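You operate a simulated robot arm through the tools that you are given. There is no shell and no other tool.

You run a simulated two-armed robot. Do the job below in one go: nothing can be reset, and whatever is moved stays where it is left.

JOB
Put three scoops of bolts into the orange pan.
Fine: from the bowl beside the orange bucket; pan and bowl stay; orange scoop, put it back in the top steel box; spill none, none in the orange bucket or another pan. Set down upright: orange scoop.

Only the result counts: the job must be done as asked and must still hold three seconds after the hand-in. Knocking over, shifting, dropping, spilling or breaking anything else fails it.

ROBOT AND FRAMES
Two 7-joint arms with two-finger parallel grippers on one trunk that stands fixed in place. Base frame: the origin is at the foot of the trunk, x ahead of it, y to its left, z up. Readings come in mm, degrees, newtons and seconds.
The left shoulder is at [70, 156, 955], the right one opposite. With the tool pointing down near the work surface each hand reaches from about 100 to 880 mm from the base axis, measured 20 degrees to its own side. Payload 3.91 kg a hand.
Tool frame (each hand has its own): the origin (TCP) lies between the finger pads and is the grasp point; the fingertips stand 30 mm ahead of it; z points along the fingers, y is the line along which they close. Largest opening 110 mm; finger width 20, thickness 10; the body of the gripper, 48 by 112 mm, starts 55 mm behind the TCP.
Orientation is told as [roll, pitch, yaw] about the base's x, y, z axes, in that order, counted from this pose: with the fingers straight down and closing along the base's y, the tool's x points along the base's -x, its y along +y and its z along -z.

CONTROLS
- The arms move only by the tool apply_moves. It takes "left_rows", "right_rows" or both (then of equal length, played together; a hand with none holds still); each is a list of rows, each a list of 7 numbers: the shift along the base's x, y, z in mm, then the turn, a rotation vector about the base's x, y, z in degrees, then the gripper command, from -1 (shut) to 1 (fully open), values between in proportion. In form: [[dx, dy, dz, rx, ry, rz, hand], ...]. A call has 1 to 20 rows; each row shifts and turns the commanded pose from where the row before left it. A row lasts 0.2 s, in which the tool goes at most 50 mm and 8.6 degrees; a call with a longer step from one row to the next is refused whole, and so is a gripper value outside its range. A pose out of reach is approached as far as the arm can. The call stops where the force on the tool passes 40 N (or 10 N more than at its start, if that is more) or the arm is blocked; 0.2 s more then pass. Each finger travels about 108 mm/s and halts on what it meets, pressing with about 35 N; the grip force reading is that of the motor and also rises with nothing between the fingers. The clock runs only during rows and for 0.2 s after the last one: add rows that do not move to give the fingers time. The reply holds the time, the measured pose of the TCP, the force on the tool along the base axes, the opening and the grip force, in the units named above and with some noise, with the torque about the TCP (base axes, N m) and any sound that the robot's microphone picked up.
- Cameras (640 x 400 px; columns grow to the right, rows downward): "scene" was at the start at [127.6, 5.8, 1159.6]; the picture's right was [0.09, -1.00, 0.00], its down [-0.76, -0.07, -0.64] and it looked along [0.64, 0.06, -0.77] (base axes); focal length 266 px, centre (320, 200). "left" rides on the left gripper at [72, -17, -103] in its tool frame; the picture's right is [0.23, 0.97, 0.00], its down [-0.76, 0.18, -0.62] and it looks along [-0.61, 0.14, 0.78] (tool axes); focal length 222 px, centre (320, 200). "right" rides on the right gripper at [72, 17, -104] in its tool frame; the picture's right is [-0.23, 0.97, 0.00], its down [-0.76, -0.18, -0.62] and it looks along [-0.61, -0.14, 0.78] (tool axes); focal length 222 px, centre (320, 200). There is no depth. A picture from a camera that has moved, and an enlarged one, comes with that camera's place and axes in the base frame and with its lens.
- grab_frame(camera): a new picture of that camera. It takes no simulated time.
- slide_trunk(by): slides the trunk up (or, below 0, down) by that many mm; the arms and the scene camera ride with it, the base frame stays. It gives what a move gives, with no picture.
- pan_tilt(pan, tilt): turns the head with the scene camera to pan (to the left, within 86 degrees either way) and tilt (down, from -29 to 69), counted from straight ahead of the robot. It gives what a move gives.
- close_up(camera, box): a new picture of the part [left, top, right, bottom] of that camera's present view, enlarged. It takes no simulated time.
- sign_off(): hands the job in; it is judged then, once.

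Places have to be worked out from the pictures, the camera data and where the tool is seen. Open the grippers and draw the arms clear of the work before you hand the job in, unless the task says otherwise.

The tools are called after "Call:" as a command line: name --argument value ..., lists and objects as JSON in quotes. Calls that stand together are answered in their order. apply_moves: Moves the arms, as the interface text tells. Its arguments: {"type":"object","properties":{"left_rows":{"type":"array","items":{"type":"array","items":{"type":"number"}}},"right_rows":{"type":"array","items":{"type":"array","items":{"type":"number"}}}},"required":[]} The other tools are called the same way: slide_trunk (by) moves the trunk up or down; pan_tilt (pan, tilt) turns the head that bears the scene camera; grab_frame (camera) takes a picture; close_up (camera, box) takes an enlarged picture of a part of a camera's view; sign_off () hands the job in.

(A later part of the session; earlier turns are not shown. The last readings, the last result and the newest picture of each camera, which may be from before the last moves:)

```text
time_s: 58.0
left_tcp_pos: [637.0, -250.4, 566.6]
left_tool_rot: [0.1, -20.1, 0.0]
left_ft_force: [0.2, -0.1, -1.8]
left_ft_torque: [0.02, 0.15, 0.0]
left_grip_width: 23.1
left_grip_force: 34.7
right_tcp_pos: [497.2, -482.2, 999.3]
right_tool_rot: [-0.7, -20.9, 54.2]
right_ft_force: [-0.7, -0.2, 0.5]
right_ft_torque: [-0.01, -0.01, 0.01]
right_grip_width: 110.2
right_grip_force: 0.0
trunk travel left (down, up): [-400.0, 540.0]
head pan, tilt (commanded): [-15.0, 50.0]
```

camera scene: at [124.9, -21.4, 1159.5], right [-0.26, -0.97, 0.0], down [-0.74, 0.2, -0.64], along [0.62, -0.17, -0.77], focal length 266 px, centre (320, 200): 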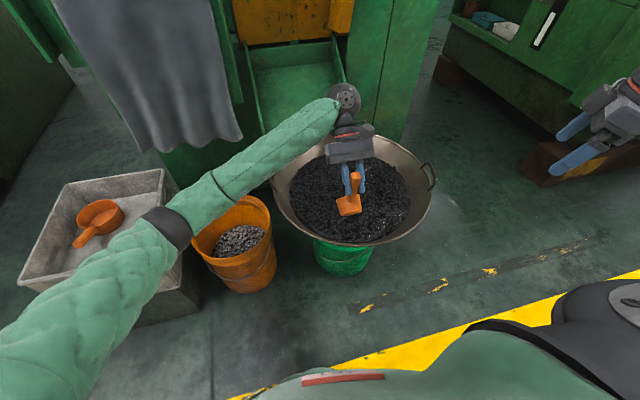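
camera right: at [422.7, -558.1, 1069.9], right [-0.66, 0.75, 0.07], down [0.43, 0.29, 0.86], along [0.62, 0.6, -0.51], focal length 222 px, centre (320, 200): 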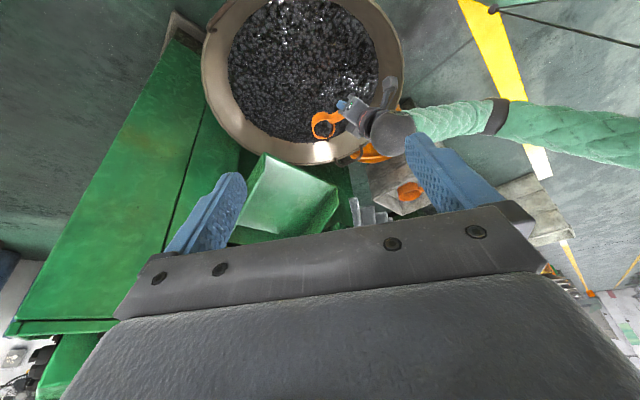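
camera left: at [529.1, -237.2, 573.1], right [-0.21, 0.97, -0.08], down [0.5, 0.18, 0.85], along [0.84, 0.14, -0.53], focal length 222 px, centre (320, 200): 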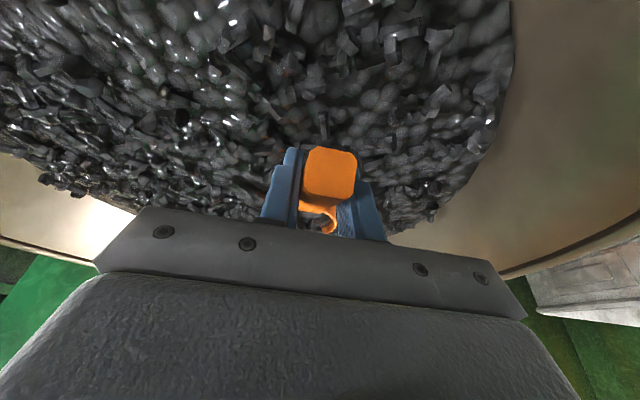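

The cup is about three-quarters full, below the rim all round, which is good for carrying. Before pouring over the pan, I'll rehearse the pouring rotation here over the bowl with these bolts, to check that the arm can do it and how they leave the cup.

Call:
apply_moves --left_rows '[[-0.1, -2.4, 4, -4.22, -0.75, 2.58, -1], [-0.1, -2.4, 4, -4.22, -0.75, 2.58, -1], [-0.1, -2.4, 4, -4.22, -0.75, 2.58, -1], [-0.1, -2.4, 4, -4.22, -0.75, 2.58, -1], [0.3, -2.5, -0.1, -4.22, -0.75, 2.58, -1], [0.3, -2.5, -0.1, -4.22, -0.75, 2.58, -1], [0.4, -2.5, -0.1, -4.22, -0.75, 2.58, -1], [0.4, -2.5, -0.2, -4.22, -0.75, 2.58, -1], [0.8, -2.3, 0.6, -4.22, -0.75, 2.58, -1], [0.8, -2.3, 0.6, -4.22, -0.75, 2.58, -1], [0.8, -2.3, 0.6, -4.22, -0.75, 2.58, -1], [0.8, -2.3, 0.7, -4.22, -0.75, 2.58, -1]]'

Call:
close_up --camera "right" --box '[280, 60, 400, 160]'

Call:
grab_frame --camera "scene"

```text
time_s: 59.8
left_tcp_pos: [715.0, -202.6, 621.7]
left_tool_rot: [-34.0, -27.7, 34.1]
left_ft_force: [0.7, 0.5, -1.9]
left_ft_torque: [-0.03, 0.14, 0.03]
left_grip_width: 23.3
left_grip_force: 35.3
right_tcp_pos: [497.4, -481.9, 1000.8]
right_tool_rot: [-0.6, -20.9, 54.2]
right_ft_force: [-0.3, -0.5, -0.5]
right_ft_torque: [0.05, 0.0, 0.03]
right_grip_width: 109.9
right_grip_force: 0.0
trunk travel left (down, up): [-400.0, 540.0]
head pan, tilt (commanded): [-15.0, 50.0]
stopped in row 8 (left hand): the arm was blocked; the commanded pose is now the measured one
```

```text
4.00 times, centred on (340, 110) of right
camera zoom: at [422.5, -556.8, 1070.4], right [-0.66, 0.74, 0.07], down [0.42, 0.3, 0.86], along [0.62, 0.6, -0.51], focal length 888 px, centre (240, 560)
```

zoom: 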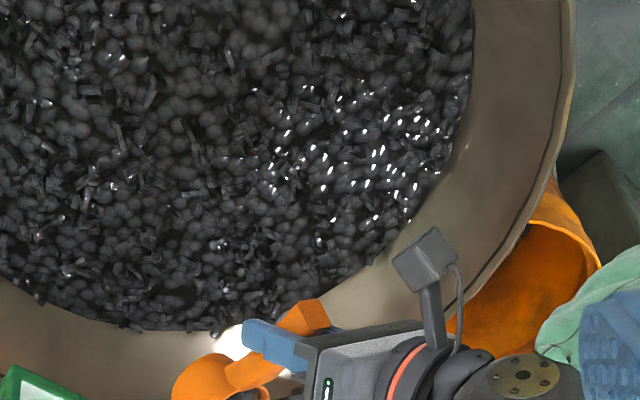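

```text
taken
camera scene: at [125.2, -21.2, 1159.5], right [-0.26, -0.97, 0.0], down [-0.74, 0.2, -0.64], along [0.62, -0.17, -0.77], focal length 266 px, centre (320, 200)
```

scene: 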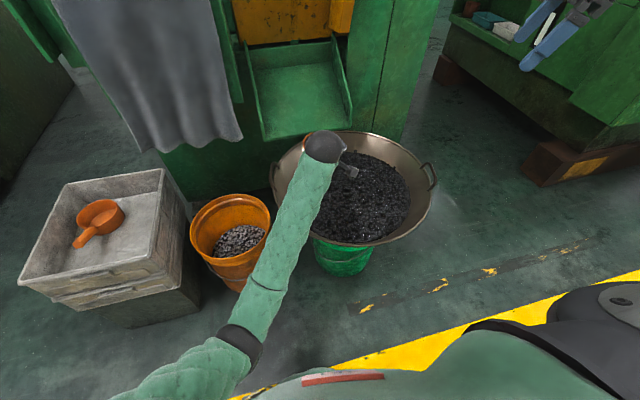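

The arm hit a joint limit partway and drifted to (715, -203, 622), although the scoop stayed over the bowl and only mildly tilted. I'll reverse that rotation and return to the carrying pose over the bowl.

Call:
apply_moves --left_rows '[[-10, -6, -6, 4.22, 0.75, -2.58, -1], [-10, -6, -6, 4.22, 0.75, -2.58, -1], [-10, -6, -6, 4.22, 0.75, -2.58, -1], [-10, -6, -6, 4.22, 0.75, -2.58, -1], [-10, -6, -6, 4.22, 0.75, -2.58, -1], [-10, -6, -6, 4.22, 0.75, -2.58, -1], [-10, -6, -6, 4.22, 0.75, -2.58, -1], [-8, -5, -6, 4.22, 0.75, -2.58, -1], [0, 0, 0, 0, 0, 0, -1]]'

Call:
grab_frame --camera "right"

Call:
close_up --camera "right" --box '[280, 60, 400, 160]'

Call:
grab_frame --camera "scene"

```text
time_s: 62.0
left_tcp_pos: [679.9, -192.9, 570.8]
left_tool_rot: [11.3, -32.8, -7.6]
left_ft_force: [-0.4, -0.7, -2.6]
left_ft_torque: [-0.03, 0.15, -0.03]
left_grip_width: 23.1
left_grip_force: 34.7
right_tcp_pos: [498.3, -482.1, 999.2]
right_tool_rot: [-0.5, -20.9, 54.2]
right_ft_force: [0.0, 0.2, 0.7]
right_ft_torque: [-0.01, 0.01, 0.01]
right_grip_width: 110.2
right_grip_force: 0.0
trunk travel left (down, up): [-400.0, 540.0]
head pan, tilt (commanded): [-15.0, 50.0]
stopped in row 9 (left hand): the arm was blocked; the commanded pose is now the measured one
```

```text
taken
camera right: at [422.4, -556.9, 1070.4], right [-0.66, 0.74, 0.07], down [0.42, 0.3, 0.86], along [0.62, 0.6, -0.51], focal length 222 px, centre (320, 200)
```

right: 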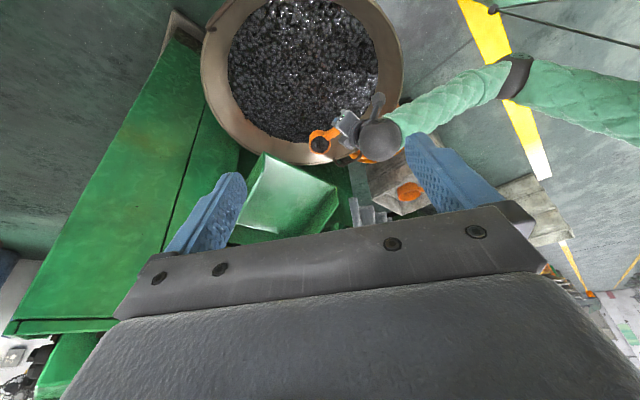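

```text
4.00 times, centred on (340, 110) of right
camera zoom: at [422.4, -556.9, 1070.4], right [-0.66, 0.74, 0.07], down [0.42, 0.3, 0.86], along [0.62, 0.6, -0.51], focal length 888 px, centre (240, 560)
```

zoom: 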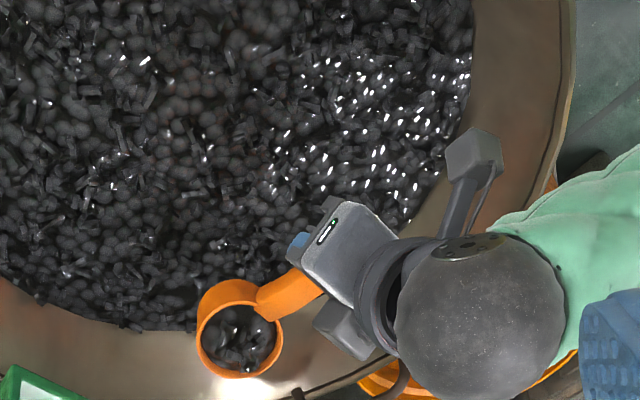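

```text
taken
camera scene: at [125.2, -21.3, 1159.4], right [-0.26, -0.97, 0.0], down [-0.74, 0.2, -0.64], along [0.62, -0.17, -0.77], focal length 266 px, centre (320, 200)
```

scene: 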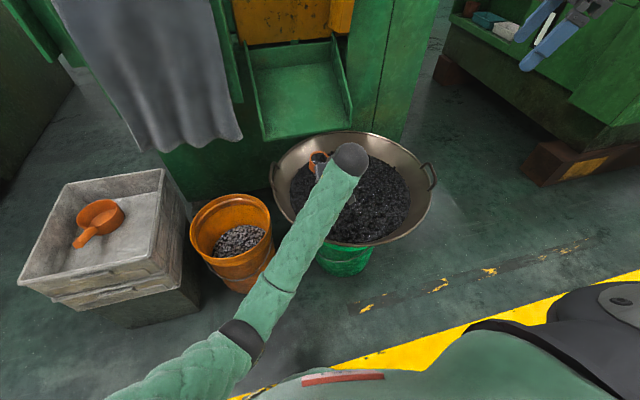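

The arm is blocked again at (680, -193, 571), and the elbow has swung low and in. The cup is still full and over the bowl. I'll try small moves up and back to free the arm.

Call:
apply_moves --left_rows '[[-5, 0, 12, 0, 0, 0, -1], [-5, 0, 12, 0, 0, 0, -1], [-5, 0, 12, 0, 0, 0, -1], [-5, 0, 12, 0, 0, 0, -1]]'

Call:
grab_frame --camera "scene"

Call:
close_up --camera "right" --box '[280, 60, 400, 160]'

```text
time_s: 63.2
left_tcp_pos: [684.4, -142.3, 604.1]
left_tool_rot: [17.5, -33.9, -8.7]
left_ft_force: [0.0, 0.8, -1.9]
left_ft_torque: [-0.04, 0.14, 0.0]
left_grip_width: 23.3
left_grip_force: 35.1
right_tcp_pos: [496.7, -482.6, 999.5]
right_tool_rot: [-0.6, -20.9, 54.2]
right_ft_force: [0.1, 0.4, 0.1]
right_ft_torque: [0.02, -0.01, -0.01]
right_grip_width: 109.9
right_grip_force: 0.0
trunk travel left (down, up): [-400.0, 540.0]
head pan, tilt (commanded): [-15.0, 50.0]
stopped in row 4 (left hand): the arm was blocked; the commanded pose is now the measured one
```

```text
taken
camera scene: at [125.2, -21.3, 1159.5], right [-0.26, -0.97, 0.0], down [-0.74, 0.2, -0.64], along [0.62, -0.17, -0.77], focal length 266 px, centre (320, 200)
```

scene: 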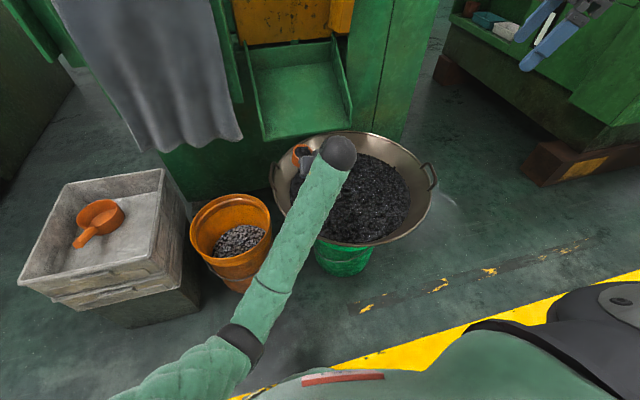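

```text
4.00 times, centred on (340, 110) of right
camera zoom: at [422.4, -556.9, 1070.4], right [-0.66, 0.74, 0.07], down [0.42, 0.3, 0.86], along [0.62, 0.6, -0.51], focal length 888 px, centre (240, 560)
```

zoom: 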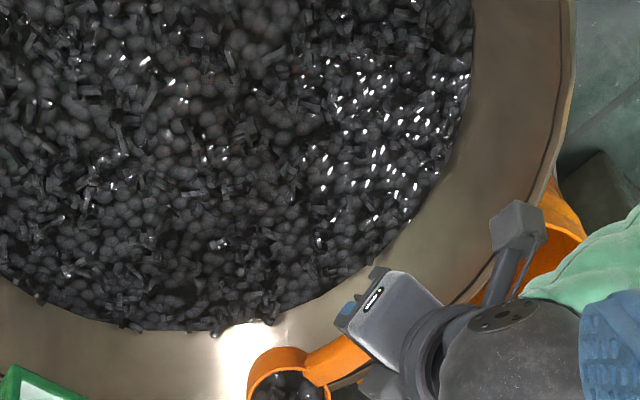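

The hand slid to y≈-142 instead of moving straight, so the arm is working against a limit. The cup is still over the bowl, tilted about 20° back. I'll try turning the hand back to the level orientation, which should unload the limit.

Call:
apply_moves --left_rows '[[0, 0, 0, -4, 3, 2, -1], [0, 0, 0, -4, 3, 2, -1], [0, 0, 0, -4, 3, 2, -1]]'

Call:
grab_frame --camera "scene"

```text
time_s: 64.1
left_tcp_pos: [712.7, -57.2, 573.9]
left_tool_rot: [12.1, -27.6, 3.2]
left_ft_force: [-1.3, -8.3, 8.4]
left_ft_torque: [0.04, -0.72, -0.76]
left_grip_width: 22.9
left_grip_force: 34.5
right_tcp_pos: [496.7, -482.0, 1000.5]
right_tool_rot: [-0.6, -21.0, 54.3]
right_ft_force: [-0.1, -1.0, -1.6]
right_ft_torque: [0.02, 0.0, -0.02]
right_grip_width: 109.8
right_grip_force: 0.0
trunk travel left (down, up): [-400.0, 540.0]
head pan, tilt (commanded): [-15.0, 50.0]
stopped in row 3 (left hand): the arm was blocked; the commanded pose is now the measured one
```

```text
taken
camera scene: at [124.3, -21.6, 1159.7], right [-0.26, -0.97, 0.0], down [-0.74, 0.2, -0.64], along [0.62, -0.17, -0.77], focal length 266 px, centre (320, 200)
```

scene: 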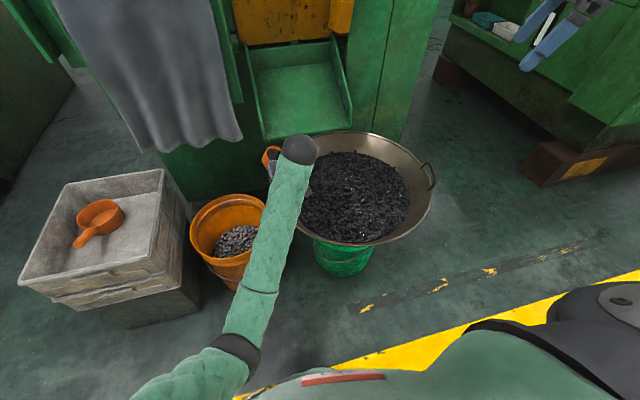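

The hand drifted to y≈-57 and there is now about 12 N of contact, probably the scoop against the bowl's left handle. I'll look closely before any further move.

Call:
grab_frame --camera "right"

Call:
close_up --camera "right" --box '[280, 90, 420, 210]'

Call:
close_up --camera "scene" --box '[220, 110, 340, 210]'

Call:
grab_frame --camera "left"

```text
taken
camera right: at [421.6, -557.3, 1070.7], right [-0.66, 0.74, 0.07], down [0.42, 0.3, 0.86], along [0.62, 0.6, -0.51], focal length 222 px, centre (320, 200)
```

right: 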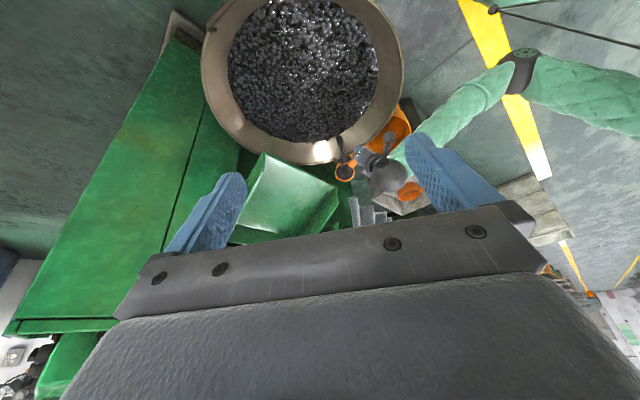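

```text
3.33 times, centred on (350, 150) of right
camera zoom: at [421.6, -557.3, 1070.7], right [-0.66, 0.74, 0.07], down [0.42, 0.3, 0.86], along [0.62, 0.6, -0.51], focal length 740 px, centre (220, 367)
```

zoom: 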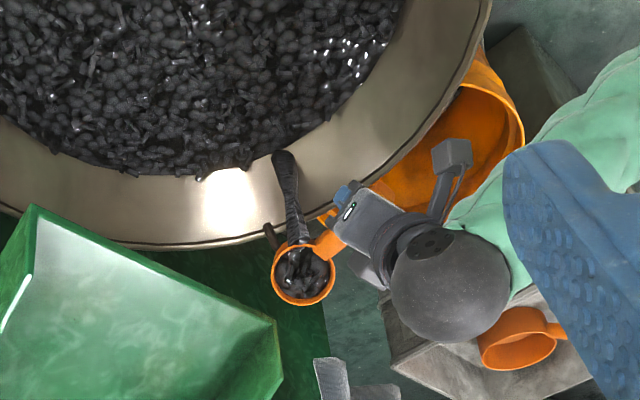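

```text
4.00 times, centred on (280, 160) of scene
camera zoom: at [124.3, -21.6, 1159.7], right [-0.26, -0.97, 0.0], down [-0.74, 0.2, -0.64], along [0.62, -0.17, -0.77], focal length 1065 px, centre (480, 360)
```

zoom: 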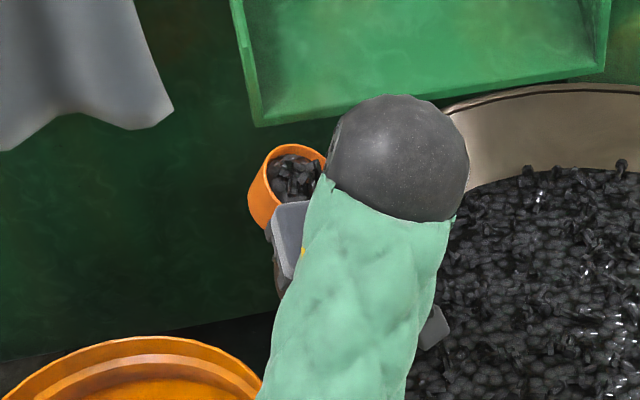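

```text
taken
camera left: at [605.2, -102.6, 625.8], right [-0.35, 0.93, 0.08], down [0.37, 0.06, 0.93], along [0.86, 0.35, -0.37], focal length 222 px, centre (320, 200)
```

left: 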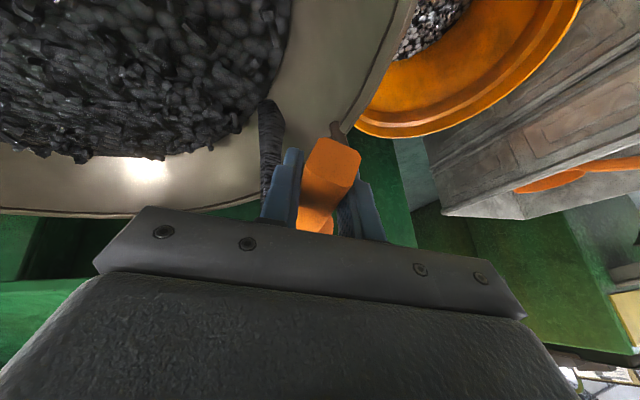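

The cup has passed over the bowl's left handle and is outside the rim, still full. I'll zoom in further to see what is touching before lifting.

Call:
close_up --camera "right" --box '[325, 125, 375, 165]'

Call:
close_up --camera "left" --box '[220, 80, 400, 240]'

Call:
close_up --camera "right" --box '[325, 155, 385, 215]'

```text
10.00 times, centred on (350, 145) of right
camera zoom: at [421.6, -557.3, 1070.7], right [-0.66, 0.74, 0.07], down [0.42, 0.3, 0.86], along [0.62, 0.6, -0.51], focal length 2221 px, centre (20, 750)
```

zoom: 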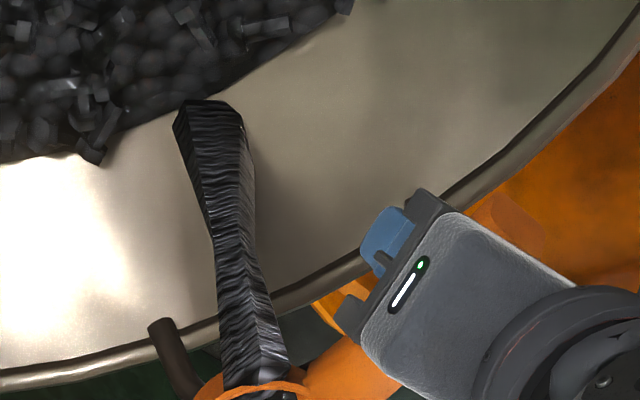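

```text
2.50 times, centred on (310, 160) of left
camera zoom: at [605.2, -102.6, 625.8], right [-0.35, 0.93, 0.08], down [0.37, 0.06, 0.93], along [0.86, 0.35, -0.37], focal length 555 px, centre (345, 300)
```

zoom: 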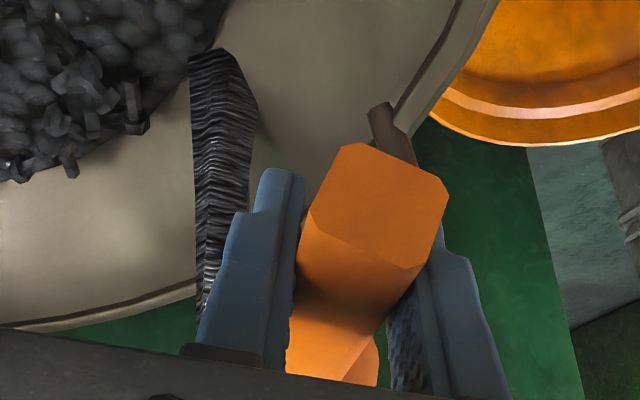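

```text
6.67 times, centred on (355, 185) of right
camera zoom: at [421.6, -557.3, 1070.7], right [-0.66, 0.74, 0.07], down [0.42, 0.3, 0.86], along [0.62, 0.6, -0.51], focal length 1481 px, centre (87, 300)
```

zoom: 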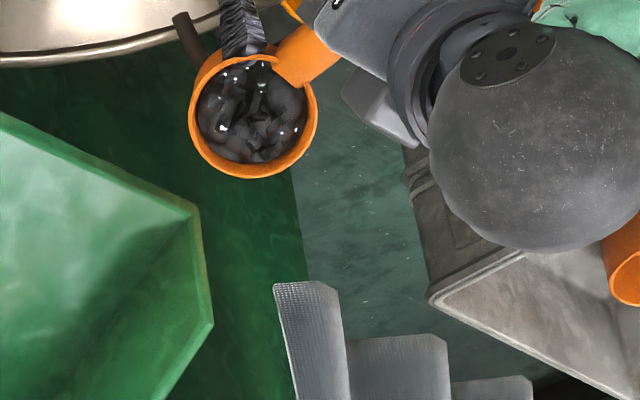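

The dark ribbon is a thin stream of bolts trickling from the cup's low side onto the bowl's inner wall, so nothing has gone outside. The torque says the cup's underside rests on the bowl's left handle. I'll lift everything straight up by raising the trunk, which avoids the awkward arm geometry.

Call:
slide_trunk --by 60

Call:
grab_frame --camera "right"

Call:
grab_frame --camera "scene"

```text
time_s: 65.1
left_tcp_pos: [713.1, -57.1, 631.2]
left_tool_rot: [12.2, -27.5, 3.4]
left_ft_force: [-0.4, 0.4, -1.6]
left_ft_torque: [-0.02, 0.17, 0.01]
left_grip_width: 23.0
left_grip_force: 35.4
right_tcp_pos: [498.4, -482.2, 1058.3]
right_tool_rot: [-0.5, -20.8, 54.2]
right_ft_force: [0.1, -0.9, 0.4]
right_ft_torque: [0.02, -0.01, -0.02]
right_grip_width: 109.9
right_grip_force: 0.2
trunk travel left (down, up): [-460.0, 480.0]
head pan, tilt (commanded): [-15.0, 50.0]
```

```text
taken
camera right: at [422.7, -557.2, 1130.0], right [-0.66, 0.74, 0.07], down [0.43, 0.3, 0.86], along [0.62, 0.6, -0.51], focal length 222 px, centre (320, 200)
```

right: 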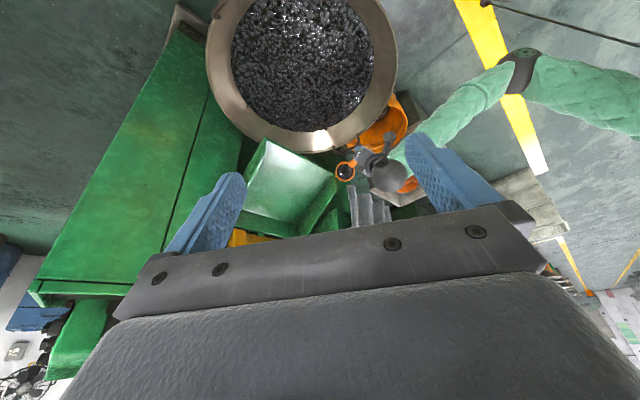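

```text
taken
camera scene: at [125.5, -21.6, 1219.3], right [-0.26, -0.97, 0.0], down [-0.74, 0.2, -0.64], along [0.62, -0.17, -0.77], focal length 266 px, centre (320, 200)
```

scene: 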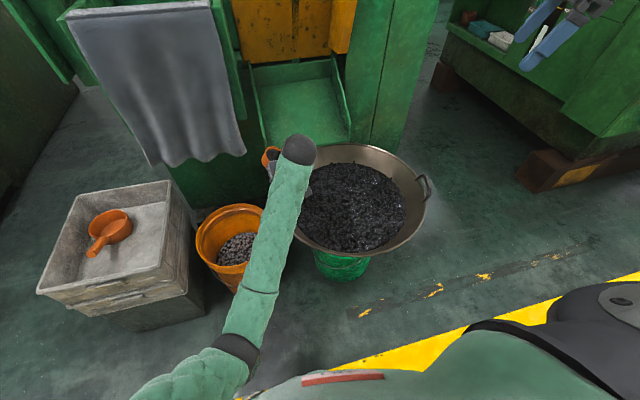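

It's free now: the force is back to the scoop's weight. I'll test with small moves toward the bowl's middle to see whether the arm follows.

Call:
apply_moves --left_rows '[[-4, -6, 4, 0, 0, 0, -1], [-4, -6, 4, 0, 0, 0, -1], [-4, -6, 4, 0, 0, 0, -1]]'

Call:
grab_frame --camera "scene"

```text
time_s: 66.1
left_tcp_pos: [711.5, -48.3, 640.3]
left_tool_rot: [14.9, -28.5, 3.0]
left_ft_force: [-0.4, 0.0, -1.7]
left_ft_torque: [-0.04, 0.14, 0.01]
left_grip_width: 22.7
left_grip_force: 34.7
right_tcp_pos: [497.6, -481.3, 1059.2]
right_tool_rot: [-0.5, -20.9, 54.2]
right_ft_force: [-0.3, -0.2, 0.1]
right_ft_torque: [0.01, 0.0, 0.02]
right_grip_width: 110.0
right_grip_force: 0.1
trunk travel left (down, up): [-460.0, 480.0]
head pan, tilt (commanded): [-15.0, 50.0]
stopped in row 3 (left hand): the arm was blocked; the commanded pose is now the measured one
```

```text
taken
camera scene: at [125.2, -21.2, 1219.5], right [-0.26, -0.97, 0.0], down [-0.74, 0.2, -0.64], along [0.62, -0.17, -0.77], focal length 266 px, centre (320, 200)
```

scene: 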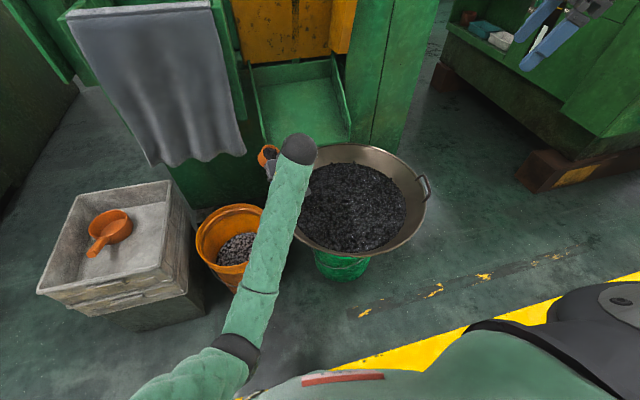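

The arm won't follow toward -y; it drifts slightly to +y instead. I'll check the cup's load and the stream before choosing how to recover.

Call:
close_up --camera "right" --box '[315, 130, 395, 190]'

Call:
close_up --camera "scene" --box '[220, 120, 340, 220]'

Call:
pan_tilt --pan 10 --tilt 69

Call:
grab_frame --camera "scene"

```text
6.67 times, centred on (355, 160) of right
camera zoom: at [422.4, -556.9, 1130.5], right [-0.66, 0.74, 0.07], down [0.42, 0.3, 0.86], along [0.62, 0.6, -0.51], focal length 1481 px, centre (87, 467)
```

zoom: 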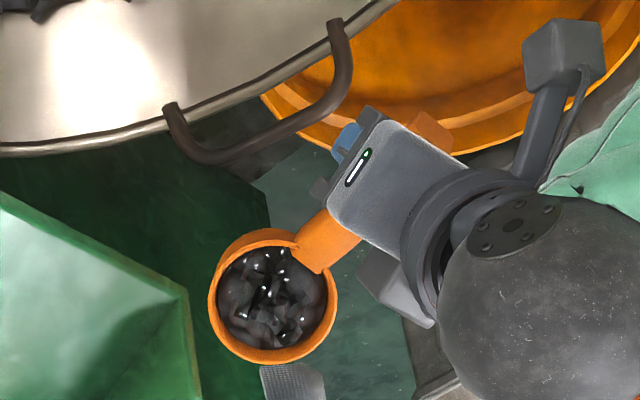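

```text
4.00 times, centred on (280, 170) of scene
camera zoom: at [125.2, -21.2, 1219.5], right [-0.26, -0.97, 0.0], down [-0.74, 0.2, -0.64], along [0.62, -0.17, -0.77], focal length 1065 px, centre (480, 320)
```

zoom: 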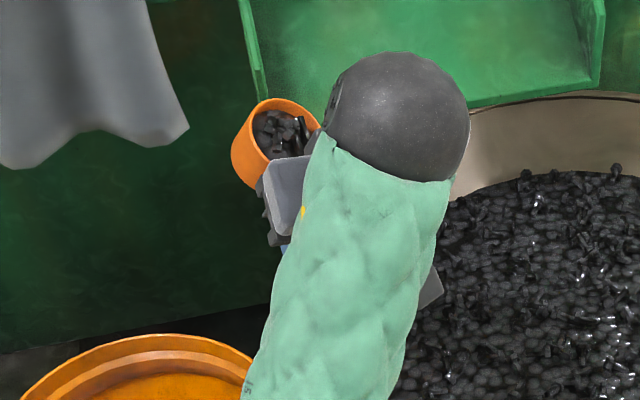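

```text
time_s: 67.0
left_tcp_pos: [710.2, -48.9, 641.1]
left_tool_rot: [14.9, -28.5, 3.0]
left_ft_force: [-0.3, -0.1, -2.0]
left_ft_torque: [-0.02, 0.14, -0.02]
left_grip_width: 23.0
left_grip_force: 34.8
right_tcp_pos: [498.3, -483.1, 1060.3]
right_tool_rot: [-0.7, -20.9, 54.3]
right_ft_force: [-0.2, -0.2, 0.3]
right_ft_torque: [0.02, -0.04, 0.02]
right_grip_width: 110.0
right_grip_force: 0.1
trunk travel left (down, up): [-460.0, 480.0]
head pan, tilt (commanded): [10.0, 68.8]
```

```text
taken
camera scene: at [105.9, 8.3, 1197.6], right [0.17, -0.98, 0.0], down [-0.92, -0.16, -0.36], along [0.36, 0.06, -0.93], focal length 266 px, centre (320, 200)
```

scene: 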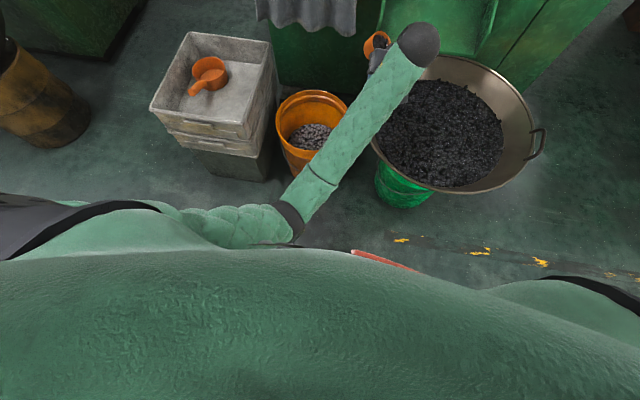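

The top view shows the elbow tucked against the belly, and that is what blocks the arm. The load looks stable at the present tilt. I'll try easing the hand left and back in small steps so the elbow can swing out again.

Call:
apply_moves --left_rows '[[-6, 6, 4, 0, 0, 0, -1], [-6, 6, 4, 0, 0, 0, -1], [-6, 6, 4, 0, 0, 0, -1]]'

Call:
grab_frame --camera "scene"

```text
time_s: 67.8
left_tcp_pos: [700.2, -26.6, 660.2]
left_tool_rot: [15.4, -29.5, 3.0]
left_ft_force: [0.4, 0.5, -0.9]
left_ft_torque: [-0.01, 0.17, -0.01]
left_grip_width: 22.9
left_grip_force: 34.8
right_tcp_pos: [498.0, -483.2, 1060.0]
right_tool_rot: [-0.6, -20.8, 54.3]
right_ft_force: [0.1, 0.3, 0.7]
right_ft_torque: [0.02, 0.01, 0.04]
right_grip_width: 109.9
right_grip_force: 0.1
trunk travel left (down, up): [-460.0, 480.0]
head pan, tilt (commanded): [10.0, 68.8]
```

```text
taken
camera scene: at [105.7, 8.4, 1197.6], right [0.17, -0.98, 0.0], down [-0.92, -0.16, -0.36], along [0.36, 0.06, -0.93], focal length 266 px, centre (320, 200)
```

scene: 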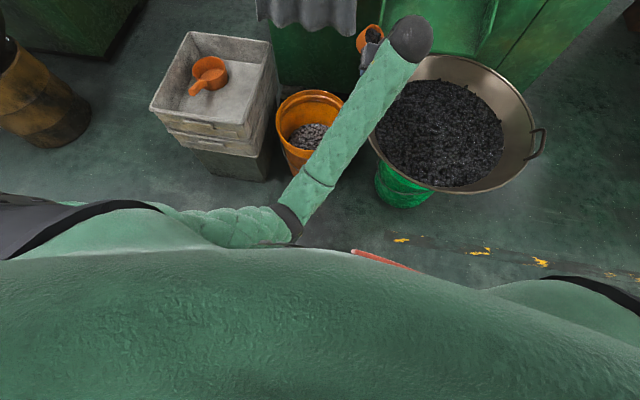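

That worked without blocking. I'll continue left and back while gently levelling the scoop.

Call:
apply_moves --left_rows '[[-8, 6, 3, -1, 1, 0, -1], [-8, 6, 3, -1, 1, 0, -1], [-8, 6, 3, -1, 1, 0, -1], [-8, 6, 3, -1, 1, 0, -1]]'

Call:
grab_frame --camera "scene"

Call:
close_up --camera "right" --box '[315, 120, 415, 200]'

```text
time_s: 69.0
left_tcp_pos: [689.2, 36.1, 682.9]
left_tool_rot: [15.4, -28.1, 4.5]
left_ft_force: [0.7, -0.8, -1.9]
left_ft_torque: [-0.04, 0.13, -0.03]
left_grip_width: 23.0
left_grip_force: 34.5
right_tcp_pos: [497.8, -481.3, 1059.3]
right_tool_rot: [-0.6, -20.9, 54.2]
right_ft_force: [0.0, 0.3, -0.3]
right_ft_torque: [-0.03, 0.0, 0.02]
right_grip_width: 109.9
right_grip_force: 0.1
trunk travel left (down, up): [-460.0, 480.0]
head pan, tilt (commanded): [10.0, 68.8]
stopped in row 4 (left hand): the arm was blocked; the commanded pose is now the measured one
```

```text
taken
camera scene: at [105.8, 8.3, 1197.5], right [0.17, -0.98, 0.0], down [-0.92, -0.16, -0.36], along [0.36, 0.06, -0.93], focal length 266 px, centre (320, 200)
```

scene: 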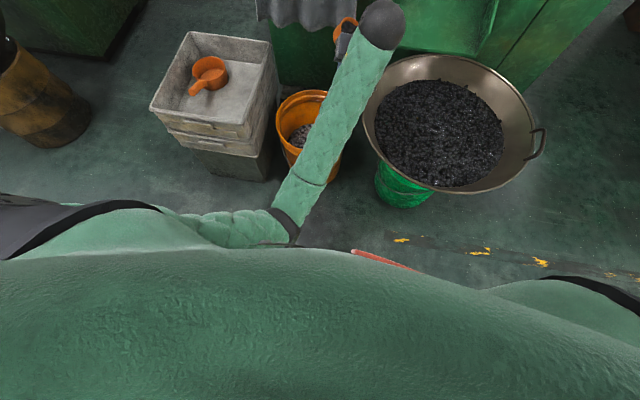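

```text
5.00 times, centred on (365, 160) of right
camera zoom: at [422.4, -556.9, 1130.4], right [-0.66, 0.74, 0.07], down [0.42, 0.3, 0.86], along [0.62, 0.6, -0.51], focal length 1111 px, centre (95, 400)
```

zoom: 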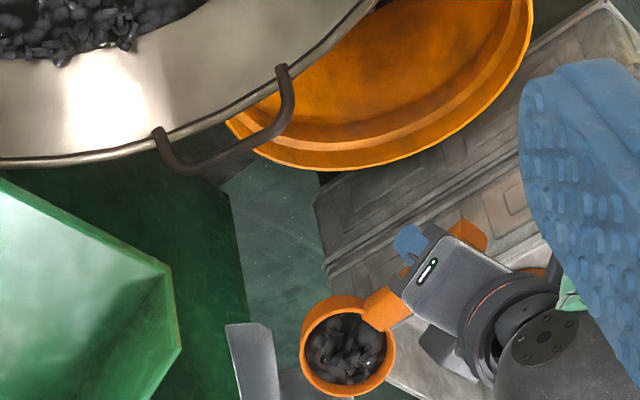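

The hand is at (689, 36, 683) and the cup is still full, but I must keep clear of the cloth hanging at x≈875. I'll continue left and back in small steps.

Call:
apply_moves --left_rows '[[-9, 6, 0, 0, 0, 0, -1], [-9, 6, 0, 0, 0, 0, -1], [-9, 6, 0, 0, 0, 0, -1]]'

Call:
grab_frame --camera "scene"

Call:
close_up --camera "right" --box '[315, 120, 415, 200]'

```text
time_s: 69.8
left_tcp_pos: [667.7, 65.7, 689.8]
left_tool_rot: [16.6, -29.2, 4.3]
left_ft_force: [0.1, -1.1, -1.5]
left_ft_torque: [-0.03, 0.14, 0.02]
left_grip_width: 22.9
left_grip_force: 34.9
right_tcp_pos: [495.5, -481.8, 1059.1]
right_tool_rot: [-0.7, -20.8, 54.2]
right_ft_force: [0.1, -0.2, 1.0]
right_ft_torque: [0.01, -0.01, 0.02]
right_grip_width: 109.9
right_grip_force: 0.1
trunk travel left (down, up): [-460.0, 480.0]
head pan, tilt (commanded): [10.0, 68.8]
```

```text
taken
camera scene: at [105.7, 8.4, 1197.5], right [0.17, -0.98, 0.0], down [-0.92, -0.16, -0.36], along [0.36, 0.06, -0.93], focal length 266 px, centre (320, 200)
```

scene: 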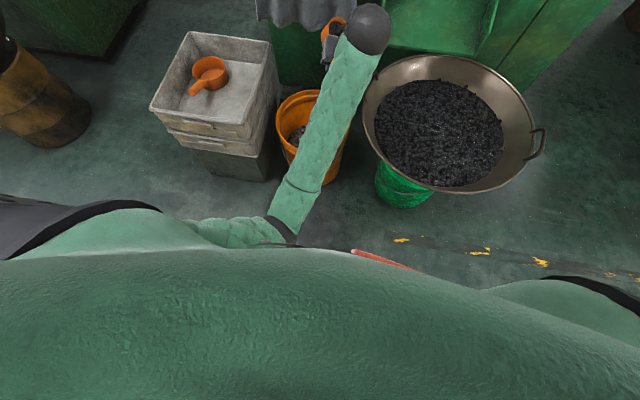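

```text
5.00 times, centred on (365, 160) of right
camera zoom: at [422.3, -556.9, 1130.6], right [-0.66, 0.74, 0.07], down [0.42, 0.3, 0.86], along [0.62, 0.6, -0.51], focal length 1111 px, centre (95, 400)
```

zoom: 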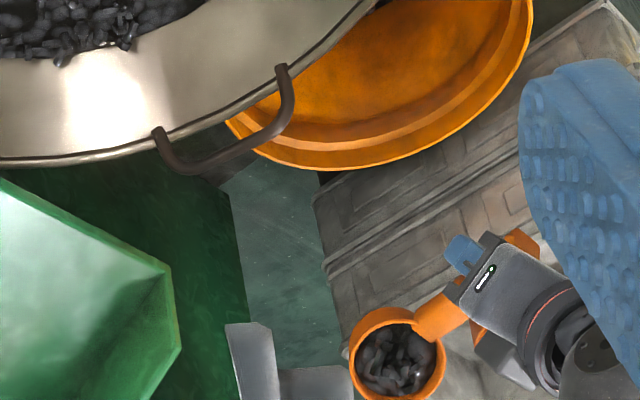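

It's moving as intended now. I'll continue left and back and also take out some of the roll.

Call:
apply_moves --left_rows '[[-9, 7, 0, -1, 0.8, 0, -1], [-9, 7, 0, -1, 0.8, 0, -1], [-9, 7, 0, -1, 0.8, 0, -1], [-9, 7, 0, -1, 0.8, 0, -1]]'

Call:
grab_frame --camera "scene"

```text
time_s: 71.0
left_tcp_pos: [634.8, 134.9, 674.1]
left_tool_rot: [18.5, -25.8, 4.5]
left_ft_force: [-0.1, 0.4, -1.9]
left_ft_torque: [-0.03, 0.14, 0.0]
left_grip_width: 22.9
left_grip_force: 35.2
right_tcp_pos: [497.2, -481.4, 1059.5]
right_tool_rot: [-0.6, -20.9, 54.2]
right_ft_force: [0.8, -0.6, 0.4]
right_ft_torque: [0.03, -0.01, 0.0]
right_grip_width: 109.7
right_grip_force: 0.1
trunk travel left (down, up): [-460.0, 480.0]
head pan, tilt (commanded): [10.0, 68.8]
stopped in row 4 (left hand): the arm was blocked; the commanded pose is now the measured one
```

```text
taken
camera scene: at [105.8, 8.4, 1197.5], right [0.17, -0.98, 0.0], down [-0.92, -0.16, -0.36], along [0.36, 0.06, -0.93], focal length 266 px, centre (320, 200)
```

scene: 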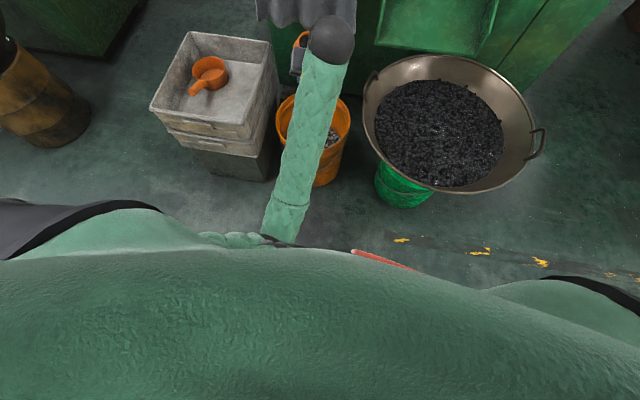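

Negative roll is the limited direction; positive roll and leftward motion are free. The pan is to the left and the pour can use positive roll, so I'll carry the scoop on left toward the pan at this height, in small checked steps.

Call:
apply_moves --left_rows '[[4, 10, 0, 0, 0, 0, -1], [4, 10, 0, 0, 0, 0, -1], [4, 10, 0, 0, 0, 0, -1]]'

Call:
grab_frame --camera "scene"

```text
time_s: 71.8
left_tcp_pos: [645.6, 163.2, 676.7]
left_tool_rot: [18.2, -25.9, 4.6]
left_ft_force: [0.0, 0.3, -2.1]
left_ft_torque: [-0.03, 0.13, 0.05]
left_grip_width: 23.1
left_grip_force: 35.2
right_tcp_pos: [497.7, -483.9, 1059.4]
right_tool_rot: [-0.6, -21.0, 54.2]
right_ft_force: [0.3, 0.0, 0.5]
right_ft_torque: [0.03, -0.02, 0.02]
right_grip_width: 109.9
right_grip_force: 0.1
trunk travel left (down, up): [-460.0, 480.0]
head pan, tilt (commanded): [10.0, 68.8]
```

```text
taken
camera scene: at [105.8, 8.4, 1197.5], right [0.17, -0.98, 0.0], down [-0.92, -0.16, -0.36], along [0.36, 0.06, -0.93], focal length 266 px, centre (320, 200)
```

scene: 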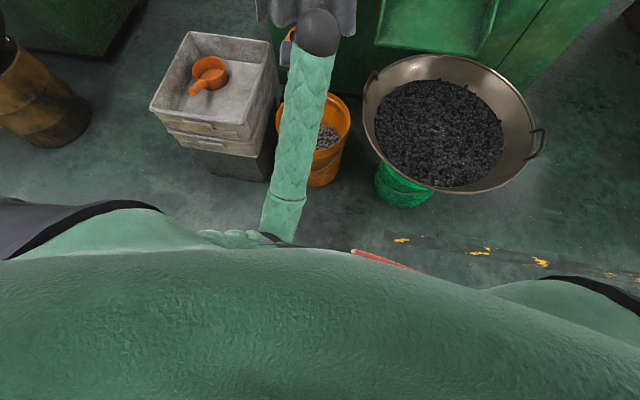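

It tracks well in this direction. I'll continue left with slightly larger steps.

Call:
apply_moves --left_rows '[[2, 15, 0, 0, 0, 0, -1], [2, 18, 0, 0, 0, 0, -1], [2, 18, 0, 0, 0, 0, -1], [2, 18, 0, 0, 0, 0, -1], [2, 18, 0, 0, 0, 0, -1], [0, 12, 0, 0, 0, 0, -1]]'

Call:
grab_frame --camera "scene"

```text
time_s: 73.2
left_tcp_pos: [655.5, 262.4, 673.6]
left_tool_rot: [18.3, -25.9, 4.5]
left_ft_force: [-2.3, 0.1, -2.2]
left_ft_torque: [-0.02, 0.16, 0.02]
left_grip_width: 23.1
left_grip_force: 35.2
right_tcp_pos: [496.9, -481.5, 1059.3]
right_tool_rot: [-0.6, -21.0, 54.2]
right_ft_force: [0.4, 0.6, -0.3]
right_ft_torque: [-0.03, -0.02, 0.0]
right_grip_width: 109.9
right_grip_force: 0.0
trunk travel left (down, up): [-460.0, 480.0]
head pan, tilt (commanded): [10.0, 68.8]
```

```text
taken
camera scene: at [105.7, 8.5, 1197.5], right [0.17, -0.98, 0.0], down [-0.92, -0.16, -0.36], along [0.36, 0.06, -0.93], focal length 266 px, centre (320, 200)
```

scene: 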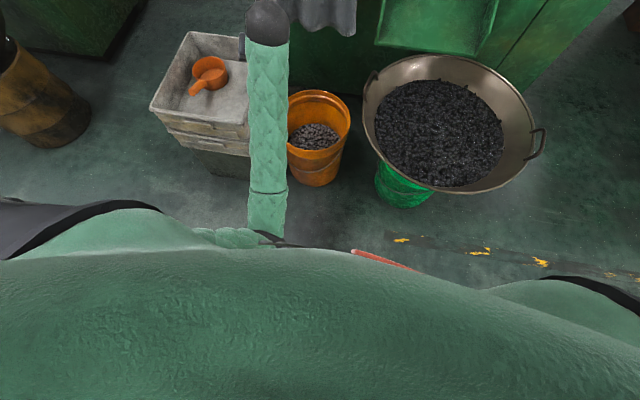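

Tracking remains good past the bucket. I'll test a small levelling rotation here.

Call:
apply_moves --left_rows '[[0, 0, 0, -3, 1, 0, -1], [0, 0, 0, -3, 1, 0, -1], [0, 0, 0, 0, 0, 0, -1]]'

Call:
pan_tilt --pan 25 --tilt 50

Call:
grab_frame --camera "scene"

```text
time_s: 74.0
left_tcp_pos: [655.6, 266.5, 673.7]
left_tool_rot: [12.3, -23.1, 7.2]
left_ft_force: [0.6, -0.4, -1.3]
left_ft_torque: [-0.03, 0.15, -0.01]
left_grip_width: 23.1
left_grip_force: 35.3
right_tcp_pos: [497.0, -481.1, 1060.0]
right_tool_rot: [-0.7, -20.9, 54.2]
right_ft_force: [0.0, 0.4, 0.1]
right_ft_torque: [0.0, -0.01, -0.03]
right_grip_width: 109.9
right_grip_force: 0.0
trunk travel left (down, up): [-460.0, 480.0]
head pan, tilt (commanded): [10.0, 68.8]
```

```text
time_s: 74.8
left_tcp_pos: [655.9, 264.1, 673.7]
left_tool_rot: [12.3, -23.3, 7.3]
left_ft_force: [-0.5, 0.0, -1.1]
left_ft_torque: [-0.07, 0.15, -0.01]
left_grip_width: 23.0
left_grip_force: 34.8
right_tcp_pos: [497.8, -482.1, 1059.9]
right_tool_rot: [-0.5, -20.8, 54.3]
right_ft_force: [0.2, 0.1, 0.2]
right_ft_torque: [0.0, 0.04, -0.01]
right_grip_width: 110.1
right_grip_force: 0.0
trunk travel left (down, up): [-460.0, 480.0]
head pan, tilt (commanded): [25.0, 50.0]
```

```text
taken
camera scene: at [120.5, 31.2, 1219.4], right [0.42, -0.91, 0.0], down [-0.7, -0.32, -0.64], along [0.58, 0.27, -0.77], focal length 266 px, centre (320, 200)
```

scene: 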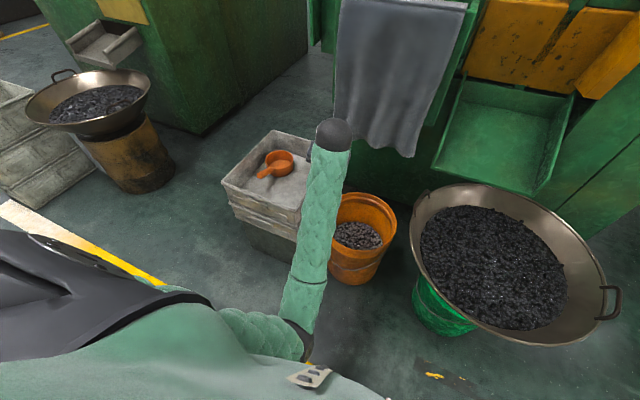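

Levelling works here. I'll continue it to get the scoop fully level.

Call:
apply_moves --left_rows '[[0, 0, 0, -3, 0.5, -1.5, -1], [0, 0, 0, -3, 0.5, -1.5, -1], [0, 0, 0, -3, 0.5, -1.5, -1], [0, 0, 0, -3, 0.5, -1.5, -1], [0, 0, 0, 0, 0, 0, -1]]'

Call:
grab_frame --camera "scene"

```text
time_s: 75.9
left_tcp_pos: [649.3, 348.0, 681.4]
left_tool_rot: [9.6, -20.4, 5.3]
left_ft_force: [-0.2, -0.3, -2.0]
left_ft_torque: [-0.02, 0.14, 0.02]
left_grip_width: 23.1
left_grip_force: 34.6
right_tcp_pos: [498.5, -482.0, 1059.0]
right_tool_rot: [-0.6, -20.9, 54.2]
right_ft_force: [0.3, 0.5, -0.4]
right_ft_torque: [-0.02, 0.0, -0.02]
right_grip_width: 109.9
right_grip_force: 0.1
trunk travel left (down, up): [-460.0, 480.0]
head pan, tilt (commanded): [25.0, 50.0]
stopped in row 5 (left hand): the arm was blocked; the commanded pose is now the measured one
```

```text
taken
camera scene: at [120.5, 31.4, 1219.5], right [0.42, -0.91, 0.0], down [-0.69, -0.32, -0.64], along [0.58, 0.27, -0.77], focal length 266 px, centre (320, 200)
```

scene: 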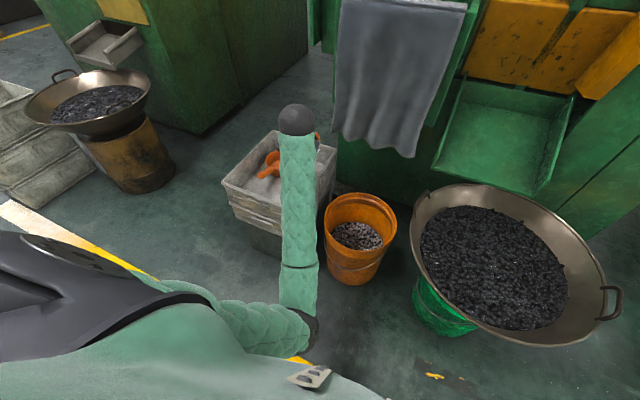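

The arm slid left again to y≈348 as it hit the wrist limit. Further left allows more levelling, so I'll move left over the box first, then level.

Call:
apply_moves --left_rows '[[0, 12, 0, 0, 0, 0, -1], [0, 15, 0, 0, 0, 0, -1], [0, 15, 0, 0, 0, 0, -1], [0, 15, 0, 0, 0, 0, -1], [0, 15, 0, 0, 0, 0, -1], [0, 12, 0, 0, 0, 0, -1], [0, 0, 0, 0, 0, 0, -1]]'

Call:
grab_frame --camera "scene"

Call:
grab_frame --camera "left"

```text
time_s: 77.5
left_tcp_pos: [649.4, 431.4, 682.0]
left_tool_rot: [9.6, -20.3, 5.3]
left_ft_force: [0.0, -0.6, -0.9]
left_ft_torque: [-0.06, 0.12, -0.02]
left_grip_width: 22.9
left_grip_force: 35.0
right_tcp_pos: [496.7, -482.3, 1059.9]
right_tool_rot: [-0.6, -20.9, 54.2]
right_ft_force: [-0.2, -0.5, 0.5]
right_ft_torque: [-0.01, 0.02, 0.02]
right_grip_width: 110.0
right_grip_force: 0.1
trunk travel left (down, up): [-460.0, 480.0]
head pan, tilt (commanded): [25.0, 50.0]
```

```text
taken
camera scene: at [120.5, 31.3, 1219.5], right [0.42, -0.91, 0.0], down [-0.69, -0.32, -0.64], along [0.58, 0.27, -0.77], focal length 266 px, centre (320, 200)
```

scene: 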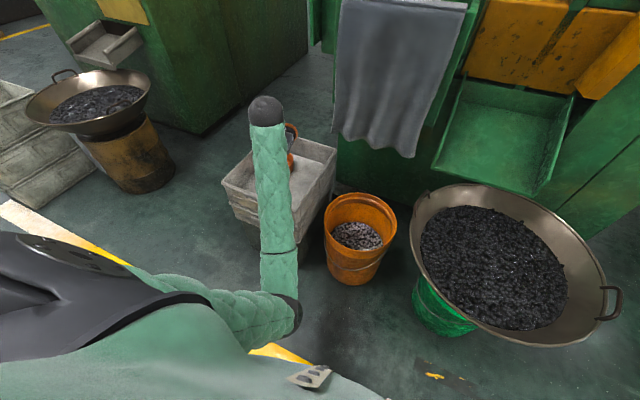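

```text
taken
camera left: at [550.9, 388.1, 748.3], right [-0.36, 0.93, 0.07], down [0.48, 0.12, 0.87], along [0.8, 0.35, -0.49], focal length 222 px, centre (320, 200)
```

left: 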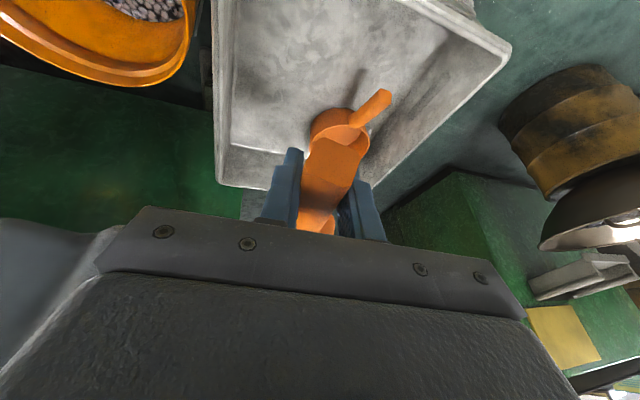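

Tracking is good here, the box and pan are clean, and the scoop is almost level. I'll lower the trunk back by 60 mm to improve reach, then move in stages so the cup is above the pan.

Call:
slide_trunk --by -60

Call:
apply_moves --left_rows '[[10, 14, 0, 0, 0, 0, -1], [10, 14, 0, 0, 0, 0, -1], [10, 14, 0, 0, 0, 0, -1], [10, 14, 0, 0, 0, 0, -1]]'

Call:
grab_frame --camera "scene"

Call:
grab_frame --camera "left"

```text
time_s: 78.5
left_tcp_pos: [649.4, 431.5, 621.1]
left_tool_rot: [9.6, -20.4, 5.3]
left_ft_force: [0.1, 0.0, -2.2]
left_ft_torque: [-0.05, 0.14, 0.0]
left_grip_width: 22.9
left_grip_force: 35.0
right_tcp_pos: [497.1, -481.3, 1000.3]
right_tool_rot: [-0.5, -20.9, 54.2]
right_ft_force: [-0.3, -0.1, 0.8]
right_ft_torque: [-0.02, 0.02, 0.05]
right_grip_width: 110.1
right_grip_force: 0.1
trunk travel left (down, up): [-400.0, 540.0]
head pan, tilt (commanded): [25.0, 50.0]
```

```text
time_s: 79.5
left_tcp_pos: [689.5, 489.1, 620.9]
left_tool_rot: [9.6, -20.4, 5.3]
left_ft_force: [0.7, 0.0, -2.2]
left_ft_torque: [-0.04, 0.08, 0.04]
left_grip_width: 22.7
left_grip_force: 35.3
right_tcp_pos: [497.4, -483.0, 999.8]
right_tool_rot: [-0.5, -20.9, 54.2]
right_ft_force: [-0.2, 0.2, -1.1]
right_ft_torque: [0.03, 0.03, -0.01]
right_grip_width: 110.1
right_grip_force: 0.1
trunk travel left (down, up): [-400.0, 540.0]
head pan, tilt (commanded): [25.0, 50.0]
```

```text
taken
camera scene: at [120.5, 31.5, 1159.5], right [0.42, -0.91, 0.0], down [-0.69, -0.32, -0.64], along [0.58, 0.27, -0.77], focal length 266 px, centre (320, 200)
```

scene: 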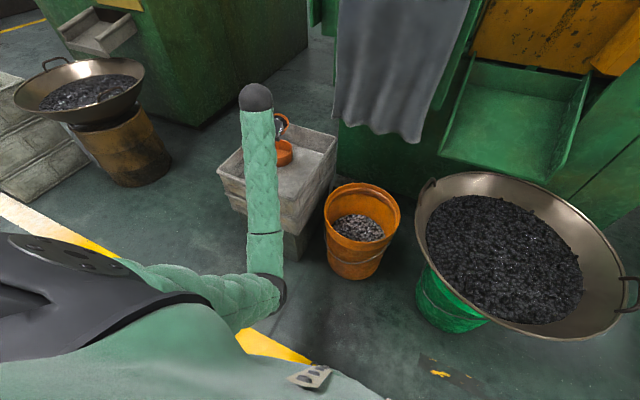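

```text
taken
camera left: at [590.5, 444.4, 688.4], right [-0.36, 0.93, 0.07], down [0.48, 0.12, 0.87], along [0.8, 0.35, -0.49], focal length 222 px, centre (320, 200)
```

left: 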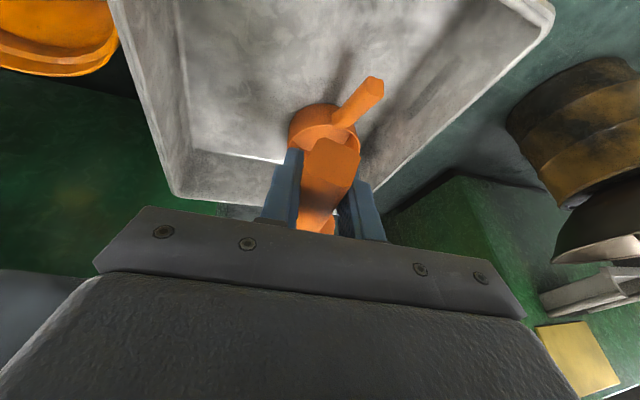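

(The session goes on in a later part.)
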